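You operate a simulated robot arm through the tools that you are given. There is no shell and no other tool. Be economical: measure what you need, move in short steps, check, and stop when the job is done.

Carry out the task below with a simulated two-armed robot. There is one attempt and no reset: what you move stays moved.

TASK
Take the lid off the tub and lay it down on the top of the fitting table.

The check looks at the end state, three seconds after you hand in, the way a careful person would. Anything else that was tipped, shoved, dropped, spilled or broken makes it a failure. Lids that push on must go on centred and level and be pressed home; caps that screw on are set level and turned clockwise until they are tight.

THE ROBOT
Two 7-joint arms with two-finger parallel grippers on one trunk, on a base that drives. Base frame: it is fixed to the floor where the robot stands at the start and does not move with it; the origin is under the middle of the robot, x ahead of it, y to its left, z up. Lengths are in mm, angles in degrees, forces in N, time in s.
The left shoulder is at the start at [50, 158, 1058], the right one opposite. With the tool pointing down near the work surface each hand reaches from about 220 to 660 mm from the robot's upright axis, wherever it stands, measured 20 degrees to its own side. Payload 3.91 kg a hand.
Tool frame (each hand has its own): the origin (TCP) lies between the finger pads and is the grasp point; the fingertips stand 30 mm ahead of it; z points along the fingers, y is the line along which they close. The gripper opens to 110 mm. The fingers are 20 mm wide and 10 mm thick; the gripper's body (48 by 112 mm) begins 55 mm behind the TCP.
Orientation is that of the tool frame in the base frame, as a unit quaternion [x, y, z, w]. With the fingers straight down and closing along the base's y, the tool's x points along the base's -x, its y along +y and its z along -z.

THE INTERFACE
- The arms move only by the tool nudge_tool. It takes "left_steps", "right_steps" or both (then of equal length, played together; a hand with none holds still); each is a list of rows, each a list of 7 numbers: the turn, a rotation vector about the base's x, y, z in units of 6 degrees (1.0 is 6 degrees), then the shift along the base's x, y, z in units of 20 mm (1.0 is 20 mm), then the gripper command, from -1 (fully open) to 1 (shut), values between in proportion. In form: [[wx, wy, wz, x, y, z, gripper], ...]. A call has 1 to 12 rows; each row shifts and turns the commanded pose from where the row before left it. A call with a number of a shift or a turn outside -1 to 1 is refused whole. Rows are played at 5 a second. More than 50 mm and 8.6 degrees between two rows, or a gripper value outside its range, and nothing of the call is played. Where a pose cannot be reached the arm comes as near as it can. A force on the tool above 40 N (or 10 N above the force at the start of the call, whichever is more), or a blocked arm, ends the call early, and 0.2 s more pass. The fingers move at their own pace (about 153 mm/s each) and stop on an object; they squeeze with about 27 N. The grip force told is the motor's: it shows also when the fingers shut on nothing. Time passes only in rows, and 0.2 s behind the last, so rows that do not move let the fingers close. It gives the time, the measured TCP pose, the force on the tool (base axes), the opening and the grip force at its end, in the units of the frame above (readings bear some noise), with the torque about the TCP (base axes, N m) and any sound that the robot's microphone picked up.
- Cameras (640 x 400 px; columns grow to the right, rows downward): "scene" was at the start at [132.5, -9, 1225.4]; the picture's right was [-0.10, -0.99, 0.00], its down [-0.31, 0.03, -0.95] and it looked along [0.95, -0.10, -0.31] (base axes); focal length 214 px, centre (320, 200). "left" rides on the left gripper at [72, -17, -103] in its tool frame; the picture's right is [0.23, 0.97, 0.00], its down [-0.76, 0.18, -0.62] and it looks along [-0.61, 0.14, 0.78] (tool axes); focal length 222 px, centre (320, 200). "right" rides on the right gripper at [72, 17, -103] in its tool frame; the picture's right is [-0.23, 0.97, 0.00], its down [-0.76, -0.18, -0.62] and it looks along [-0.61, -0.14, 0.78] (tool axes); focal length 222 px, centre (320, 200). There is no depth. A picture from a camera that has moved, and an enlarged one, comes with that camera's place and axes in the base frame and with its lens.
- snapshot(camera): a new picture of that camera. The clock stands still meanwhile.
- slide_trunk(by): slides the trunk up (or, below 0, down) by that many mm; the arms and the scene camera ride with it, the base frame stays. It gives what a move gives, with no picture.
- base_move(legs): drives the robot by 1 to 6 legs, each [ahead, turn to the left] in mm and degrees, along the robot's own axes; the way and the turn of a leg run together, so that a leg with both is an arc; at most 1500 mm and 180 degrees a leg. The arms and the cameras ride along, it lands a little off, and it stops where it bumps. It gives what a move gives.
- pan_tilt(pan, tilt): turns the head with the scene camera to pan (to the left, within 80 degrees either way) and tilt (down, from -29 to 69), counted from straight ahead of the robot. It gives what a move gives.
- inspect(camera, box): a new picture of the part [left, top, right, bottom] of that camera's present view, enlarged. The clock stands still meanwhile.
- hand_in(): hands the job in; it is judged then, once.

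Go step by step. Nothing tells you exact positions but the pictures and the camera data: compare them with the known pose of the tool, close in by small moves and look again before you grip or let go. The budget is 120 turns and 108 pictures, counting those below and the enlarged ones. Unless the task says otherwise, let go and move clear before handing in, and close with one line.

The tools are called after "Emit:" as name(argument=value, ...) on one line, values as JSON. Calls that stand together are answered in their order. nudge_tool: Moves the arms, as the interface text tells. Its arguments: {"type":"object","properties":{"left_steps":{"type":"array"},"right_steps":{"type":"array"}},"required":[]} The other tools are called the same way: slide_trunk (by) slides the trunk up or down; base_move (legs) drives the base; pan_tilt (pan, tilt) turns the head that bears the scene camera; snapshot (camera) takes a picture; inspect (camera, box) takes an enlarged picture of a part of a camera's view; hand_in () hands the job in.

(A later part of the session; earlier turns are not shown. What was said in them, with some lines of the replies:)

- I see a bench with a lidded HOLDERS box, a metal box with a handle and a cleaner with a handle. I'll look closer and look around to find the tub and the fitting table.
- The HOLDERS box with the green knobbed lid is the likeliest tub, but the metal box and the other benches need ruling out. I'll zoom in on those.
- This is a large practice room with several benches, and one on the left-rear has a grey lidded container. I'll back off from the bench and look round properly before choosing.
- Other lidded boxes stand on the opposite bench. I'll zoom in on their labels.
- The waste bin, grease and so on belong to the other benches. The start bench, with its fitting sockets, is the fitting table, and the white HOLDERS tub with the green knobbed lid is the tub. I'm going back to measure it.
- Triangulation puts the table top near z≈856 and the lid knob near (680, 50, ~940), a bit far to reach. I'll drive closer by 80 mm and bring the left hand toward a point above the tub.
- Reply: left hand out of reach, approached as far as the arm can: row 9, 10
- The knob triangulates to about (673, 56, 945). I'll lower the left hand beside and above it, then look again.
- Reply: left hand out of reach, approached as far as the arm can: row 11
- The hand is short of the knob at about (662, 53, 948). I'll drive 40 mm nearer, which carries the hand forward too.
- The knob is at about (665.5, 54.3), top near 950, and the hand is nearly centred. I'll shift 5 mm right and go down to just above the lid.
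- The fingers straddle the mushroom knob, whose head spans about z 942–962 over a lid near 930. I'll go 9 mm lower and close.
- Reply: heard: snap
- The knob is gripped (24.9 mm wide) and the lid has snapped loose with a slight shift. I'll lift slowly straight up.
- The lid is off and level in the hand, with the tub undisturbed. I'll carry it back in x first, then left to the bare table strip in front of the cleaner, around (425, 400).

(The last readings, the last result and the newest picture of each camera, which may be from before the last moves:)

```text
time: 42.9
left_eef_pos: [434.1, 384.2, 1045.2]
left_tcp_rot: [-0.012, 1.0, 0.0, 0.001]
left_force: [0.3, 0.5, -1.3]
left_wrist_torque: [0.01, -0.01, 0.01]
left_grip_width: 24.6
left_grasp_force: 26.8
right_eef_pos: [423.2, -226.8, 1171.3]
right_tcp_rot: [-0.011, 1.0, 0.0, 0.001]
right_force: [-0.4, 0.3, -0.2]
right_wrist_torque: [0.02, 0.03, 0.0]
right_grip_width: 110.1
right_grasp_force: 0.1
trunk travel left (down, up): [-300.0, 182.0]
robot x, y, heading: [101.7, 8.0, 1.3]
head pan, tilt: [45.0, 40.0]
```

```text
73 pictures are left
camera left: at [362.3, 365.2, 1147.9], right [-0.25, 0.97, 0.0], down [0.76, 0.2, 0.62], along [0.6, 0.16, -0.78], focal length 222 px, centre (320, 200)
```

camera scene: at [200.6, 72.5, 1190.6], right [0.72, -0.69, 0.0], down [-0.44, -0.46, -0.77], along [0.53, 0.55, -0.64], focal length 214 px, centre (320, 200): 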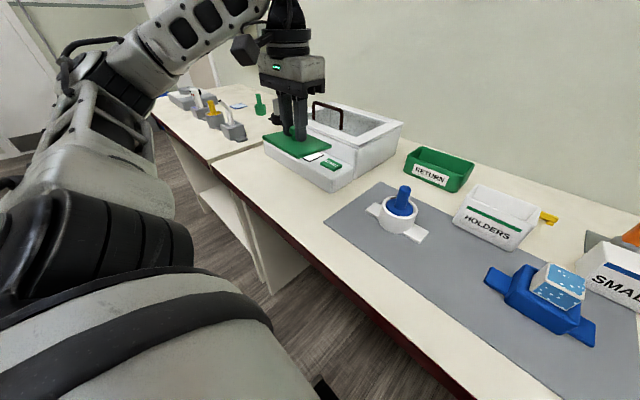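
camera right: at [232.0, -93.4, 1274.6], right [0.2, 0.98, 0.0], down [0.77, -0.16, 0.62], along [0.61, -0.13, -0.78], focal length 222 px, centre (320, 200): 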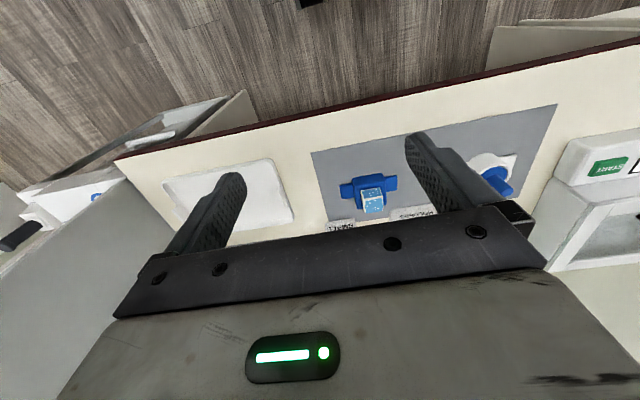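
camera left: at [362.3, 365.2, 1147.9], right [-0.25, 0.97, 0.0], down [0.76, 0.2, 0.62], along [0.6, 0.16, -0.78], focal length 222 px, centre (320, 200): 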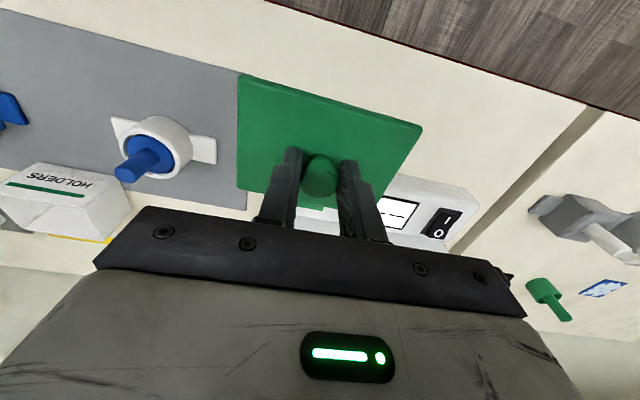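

The lid spans about x 393–475, y 328–440, above bare table clear of the mat and the cleaner. I'll trim its position slightly and descend to about 25 mm above the table.

Emit:
nudge_tool(left_steps=[[0, 0, 0, -0.5, 0.75, 0, 1], [0, 0, 0, 0, 0, -1, 1], [0, 0, 0, 0, 0, -1, 1], [0, 0, 0, 0, 0, -1, 1], [0, 0, 0, 0, 0, -1, 1], [0, 0, 0, 0, 0, -1, 1], [0, 0, 0, 0, 0, -0.75, 1], [0, 0, 0, 0, 0, 0, 1]])

Emit:
inspect(camera="scene", box=[190, 80, 390, 220])

Emit:
snapshot(camera="left")

```text
time: 44.7
left_eef_pos: [425.9, 398.9, 930.2]
left_tcp_rot: [-0.011, 1.0, 0.0, 0.001]
left_force: [-0.2, 0.0, -0.4]
left_wrist_torque: [0.0, -0.01, 0.0]
left_grip_width: 24.7
left_grasp_force: 26.9
right_eef_pos: [423.3, -227.1, 1170.3]
right_tcp_rot: [-0.011, 1.0, 0.0, 0.0]
right_force: [-0.2, -0.1, -0.2]
right_wrist_torque: [-0.02, 0.02, -0.01]
right_grip_width: 109.9
right_grasp_force: 0.0
trunk travel left (down, up): [-300.0, 182.0]
robot x, y, heading: [104.2, 8.7, 1.1]
head pan, tilt: [45.0, 40.0]
```

```text
2.86 times, centred on (290, 150) of scene
camera zoom: at [200.6, 72.6, 1190.6], right [0.72, -0.69, 0.0], down [-0.44, -0.46, -0.77], along [0.53, 0.55, -0.64], focal length 613 px, centre (406, 343)
```

zoom: 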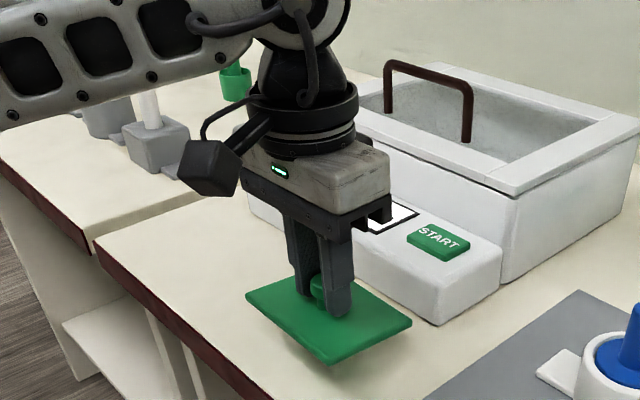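

```text
71 pictures are left
camera left: at [352.3, 380.0, 1032.7], right [-0.25, 0.97, 0.0], down [0.76, 0.2, 0.62], along [0.61, 0.16, -0.78], focal length 222 px, centre (320, 200)
```

left: 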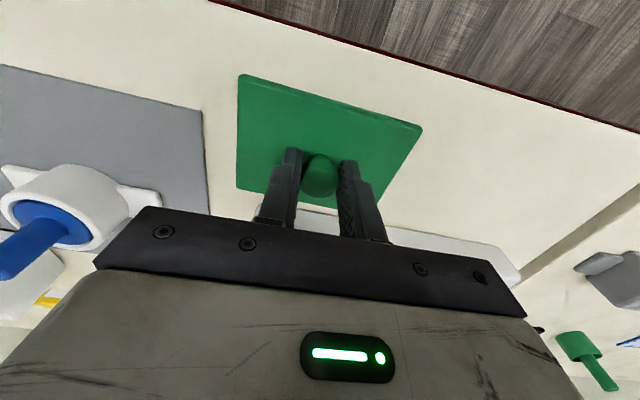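

The spot is clear all round. I'll lower in small steps toward contact.

Emit:
nudge_tool(left_steps=[[0, 0, 0, 0, 0, -0.2, 1], [0, 0, 0, 0, 0, -0.2, 1], [0, 0, 0, 0, 0, -0.15, 1], [0, 0, 0, 0, 0, -0.15, 1], [0, 0, 0, 0, 0, -0.1, 1], [0, 0, 0, 0, 0, -0.1, 1], [0, 0, 0, 0, 0, 0, 1]])

Emit:
inspect(camera="scene", box=[230, 130, 370, 220])

```text
time: 46.3
left_eef_pos: [424.8, 397.9, 912.5]
left_tcp_rot: [-0.012, 1.0, 0.0, 0.002]
left_force: [0.0, 0.5, 0.4]
left_wrist_torque: [0.01, -0.03, 0.0]
left_grip_width: 24.6
left_grasp_force: 26.8
right_eef_pos: [423.7, -228.2, 1170.6]
right_tcp_rot: [-0.012, 1.0, 0.002, -0.001]
right_force: [0.3, 0.3, -1.1]
right_wrist_torque: [0.01, 0.01, -0.01]
right_grip_width: 110.0
right_grasp_force: 0.1
trunk travel left (down, up): [-300.0, 182.0]
robot x, y, heading: [100.1, 10.5, 1.4]
head pan, tilt: [45.0, 40.0]
```

```text
4.44 times, centred on (300, 175) of scene
camera zoom: at [200.6, 72.6, 1190.6], right [0.72, -0.69, 0.0], down [-0.44, -0.46, -0.77], along [0.53, 0.55, -0.64], focal length 953 px, centre (409, 311)
```

zoom: 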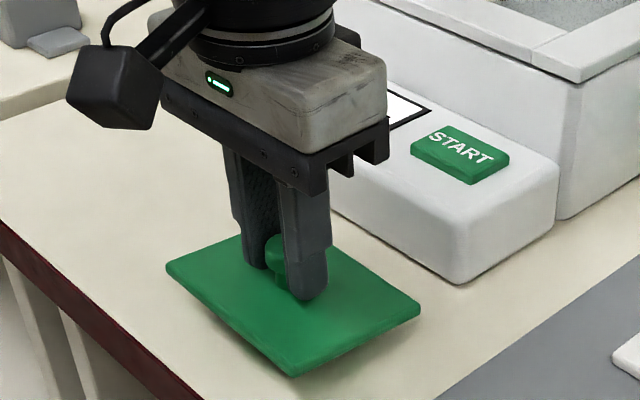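

Emit:
nudge_tool(left_steps=[[0, 0, 0, 0, 0, -0.1, 1], [0, 0, 0, 0, 0, -0.1, 1], [0, 0, 0, 0, 0, -0.1, 1], [0, 0, 0, 0, 0, 0, 1]])

Emit:
nudge_tool(left_steps=[[0, 0, 0, 0, 0, -0.08, 1], [0, 0, 0, 0, 0, -0.08, 1], [0, 0, 0, 0, 0, 0, 1]])

Emit:
inspect(camera="scene", box=[230, 130, 370, 220])

```text
time: 47.3
left_eef_pos: [424.0, 397.9, 906.3]
left_tcp_rot: [-0.011, 1.0, 0.0, 0.0]
left_force: [-0.3, 0.4, -1.0]
left_wrist_torque: [0.04, 0.03, 0.01]
left_grip_width: 24.5
left_grasp_force: 27.0
right_eef_pos: [422.5, -227.5, 1170.2]
right_tcp_rot: [-0.012, 1.0, 0.0, 0.0]
right_force: [-0.3, -0.5, 0.7]
right_wrist_torque: [-0.01, 0.0, 0.0]
right_grip_width: 110.3
right_grasp_force: 0.0
trunk travel left (down, up): [-300.0, 182.0]
robot x, y, heading: [103.2, 8.4, 1.3]
head pan, tilt: [45.0, 40.0]
```

```text
time: 48.1
left_eef_pos: [424.5, 397.6, 903.4]
left_tcp_rot: [-0.012, 1.0, 0.0, 0.001]
left_force: [0.1, 1.0, -1.5]
left_wrist_torque: [-0.02, 0.0, 0.0]
left_grip_width: 24.6
left_grasp_force: 27.1
right_eef_pos: [424.5, -228.4, 1170.7]
right_tcp_rot: [-0.011, 1.0, 0.0, 0.0]
right_force: [0.5, 0.6, 1.3]
right_wrist_torque: [0.04, -0.02, 0.0]
right_grip_width: 109.7
right_grasp_force: 0.0
trunk travel left (down, up): [-300.0, 182.0]
robot x, y, heading: [101.1, 10.4, 1.5]
head pan, tilt: [45.0, 40.0]
```

```text
4.44 times, centred on (300, 175) of scene
camera zoom: at [200.6, 72.6, 1190.6], right [0.72, -0.69, 0.0], down [-0.44, -0.46, -0.77], along [0.53, 0.55, -0.64], focal length 953 px, centre (409, 311)
```

zoom: 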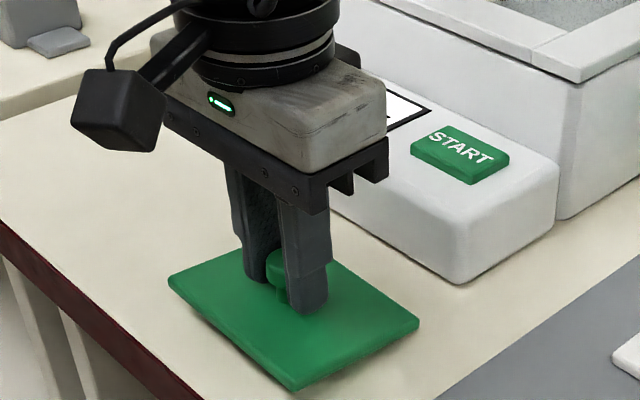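

No contact yet. I'll continue in small steps.

Emit:
nudge_tool(left_steps=[[0, 0, 0, 0, 0, -0.08, 1], [0, 0, 0, 0, 0, -0.08, 1], [0, 0, 0, 0, 0, 0, 1]])

Emit:
nudge_tool(left_steps=[[0, 0, 0, 0, 0, -0.08, 1], [0, 0, 0, 0, 0, -0.08, 1], [0, 0, 0, 0, 0, 0, 1]])

Emit:
inspect(camera="scene", box=[230, 130, 370, 220])

```text
time: 48.9
left_eef_pos: [423.5, 398.5, 899.3]
left_tcp_rot: [-0.012, 1.0, 0.0, 0.0]
left_force: [-0.8, 0.5, -0.1]
left_wrist_torque: [0.01, 0.02, -0.05]
left_grip_width: 24.7
left_grasp_force: 26.1
right_eef_pos: [422.8, -227.5, 1170.6]
right_tcp_rot: [-0.012, 1.0, 0.0, 0.0]
right_force: [0.9, -1.2, 0.4]
right_wrist_torque: [0.01, 0.0, 0.0]
right_grip_width: 109.9
right_grasp_force: 0.0
trunk travel left (down, up): [-300.0, 182.0]
robot x, y, heading: [98.7, 8.6, 1.5]
head pan, tilt: [45.0, 40.0]
```

```text
time: 49.7
left_eef_pos: [425.0, 397.4, 898.3]
left_tcp_rot: [-0.012, 1.0, 0.001, 0.002]
left_force: [-1.1, 1.5, 8.9]
left_wrist_torque: [0.1, -0.18, 0.0]
left_grip_width: 24.2
left_grasp_force: 27.0
right_eef_pos: [422.2, -228.0, 1171.1]
right_tcp_rot: [-0.011, 1.0, 0.0, 0.001]
right_force: [-0.3, -0.7, -0.1]
right_wrist_torque: [-0.01, 0.01, -0.01]
right_grip_width: 109.9
right_grasp_force: 0.0
trunk travel left (down, up): [-300.0, 182.0]
robot x, y, heading: [100.9, 7.7, 1.5]
head pan, tilt: [45.0, 40.0]
```

```text
4.44 times, centred on (300, 175) of scene
camera zoom: at [200.0, 72.3, 1190.8], right [0.72, -0.69, 0.0], down [-0.44, -0.46, -0.77], along [0.53, 0.55, -0.64], focal length 953 px, centre (409, 311)
```

zoom: 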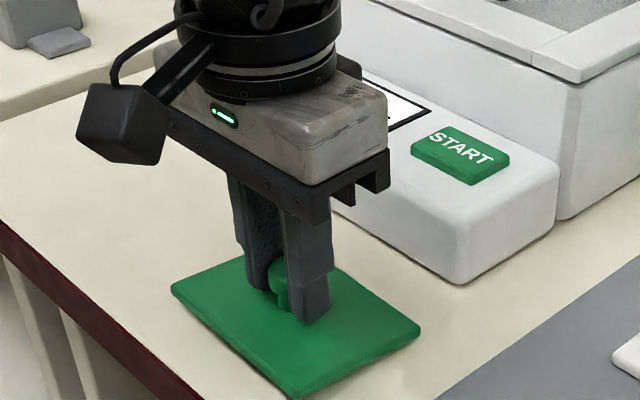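

The lid touches the table with 9 N. I'll release to a moderate opening and rise straight up.

Emit:
nudge_tool(left_steps=[[0, 0, 0, 0, 0, 0.03, 0.5], [0, 0, 0, 0, 0, 0, 0.1], [0, 0, 0, 0, 0, 0, 0], [0, 0, 0, 0, 0, 0, 0], [0, 0, 0, 0, 0, 0.5, 0], [0, 0, 0, 0, 0, 1, 0], [0, 0, 0, 0, 0, 1, 0], [0, 0, 0, 0, 0, 1, 0], [0, 0, 0, 0, 0, 1, 0], [0, 0, 0, 0, 0, 1, 0], [0, 0, 0, 0, 0, 1, 0], [0, 0, 0, 0, 0, 0, 0]])

Emit:
snapshot(camera="scene")

Emit:
snapshot(camera="left")

Emit:
pan_tilt(pan=5, tilt=32)

Emit:
snapshot(camera="scene")

```text
time: 52.3
left_eef_pos: [422.9, 396.9, 1026.3]
left_tcp_rot: [-0.012, 1.0, 0.0, 0.0]
left_force: [0.8, -0.1, 0.8]
left_wrist_torque: [0.01, 0.04, 0.02]
left_grip_width: 54.8
left_grasp_force: 0.1
right_eef_pos: [423.6, -227.3, 1169.6]
right_tcp_rot: [-0.012, 1.0, 0.0, 0.001]
right_force: [0.1, 0.2, -0.3]
right_wrist_torque: [0.0, 0.02, 0.02]
right_grip_width: 109.8
right_grasp_force: 0.0
trunk travel left (down, up): [-300.0, 182.0]
robot x, y, heading: [101.5, 7.9, 1.2]
head pan, tilt: [45.0, 40.0]
```

```text
67 pictures are left
camera scene: at [200.8, 72.7, 1190.5], right [0.72, -0.69, 0.0], down [-0.44, -0.46, -0.77], along [0.53, 0.55, -0.64], focal length 214 px, centre (320, 200)
```

scene: 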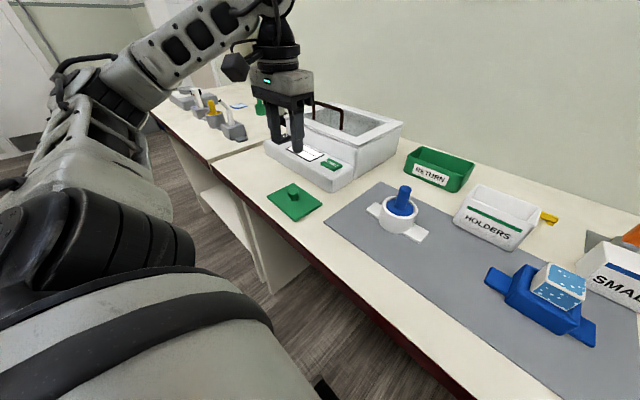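

```text
66 pictures are left
camera left: at [350.4, 377.8, 1129.5], right [-0.25, 0.97, 0.0], down [0.76, 0.2, 0.62], along [0.6, 0.16, -0.78], focal length 222 px, centre (320, 200)
```

left: 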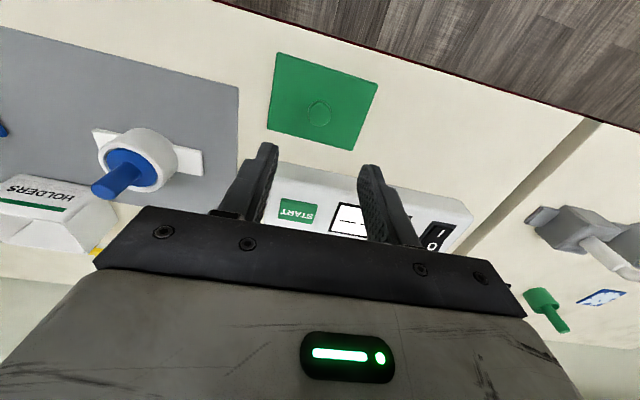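

```text
time: 53.3
left_eef_pos: [423.1, 396.8, 1027.7]
left_tcp_rot: [-0.012, 1.0, -0.001, 0.0]
left_force: [0.3, 0.2, 0.2]
left_wrist_torque: [0.01, 0.0, -0.01]
left_grip_width: 54.6
left_grasp_force: 0.1
right_eef_pos: [422.3, -227.7, 1171.5]
right_tcp_rot: [-0.011, 1.0, 0.001, 0.0]
right_force: [0.0, 0.6, -0.1]
right_wrist_torque: [0.0, -0.02, 0.03]
right_grip_width: 110.1
right_grasp_force: 0.1
trunk travel left (down, up): [-300.0, 182.0]
robot x, y, heading: [102.3, 5.6, 1.4]
head pan, tilt: [5.0, 32.0]
```

```text
65 pictures are left
camera scene: at [230.8, 21.0, 1202.8], right [0.11, -0.99, 0.0], down [-0.53, -0.06, -0.85], along [0.84, 0.09, -0.53], focal length 214 px, centre (320, 200)
```

scene: 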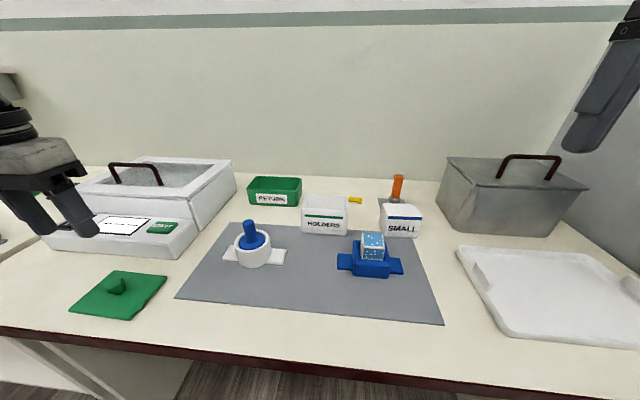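

The lid lies flat on the bare table, the tub stands open and upright, nothing else has moved, and the hand is clear. I'm handing in.

Emit:
hand_in()

```text
The job is handed in.
```

I took the green lid off the HOLDERS tub and laid it flat on the table the robot started at. It sits on bare table top in front of the cleaner; I saw nothing else moved in the last pictures. Nothing I saw labels the tub or the fitting table, so both are my reading of the scene.
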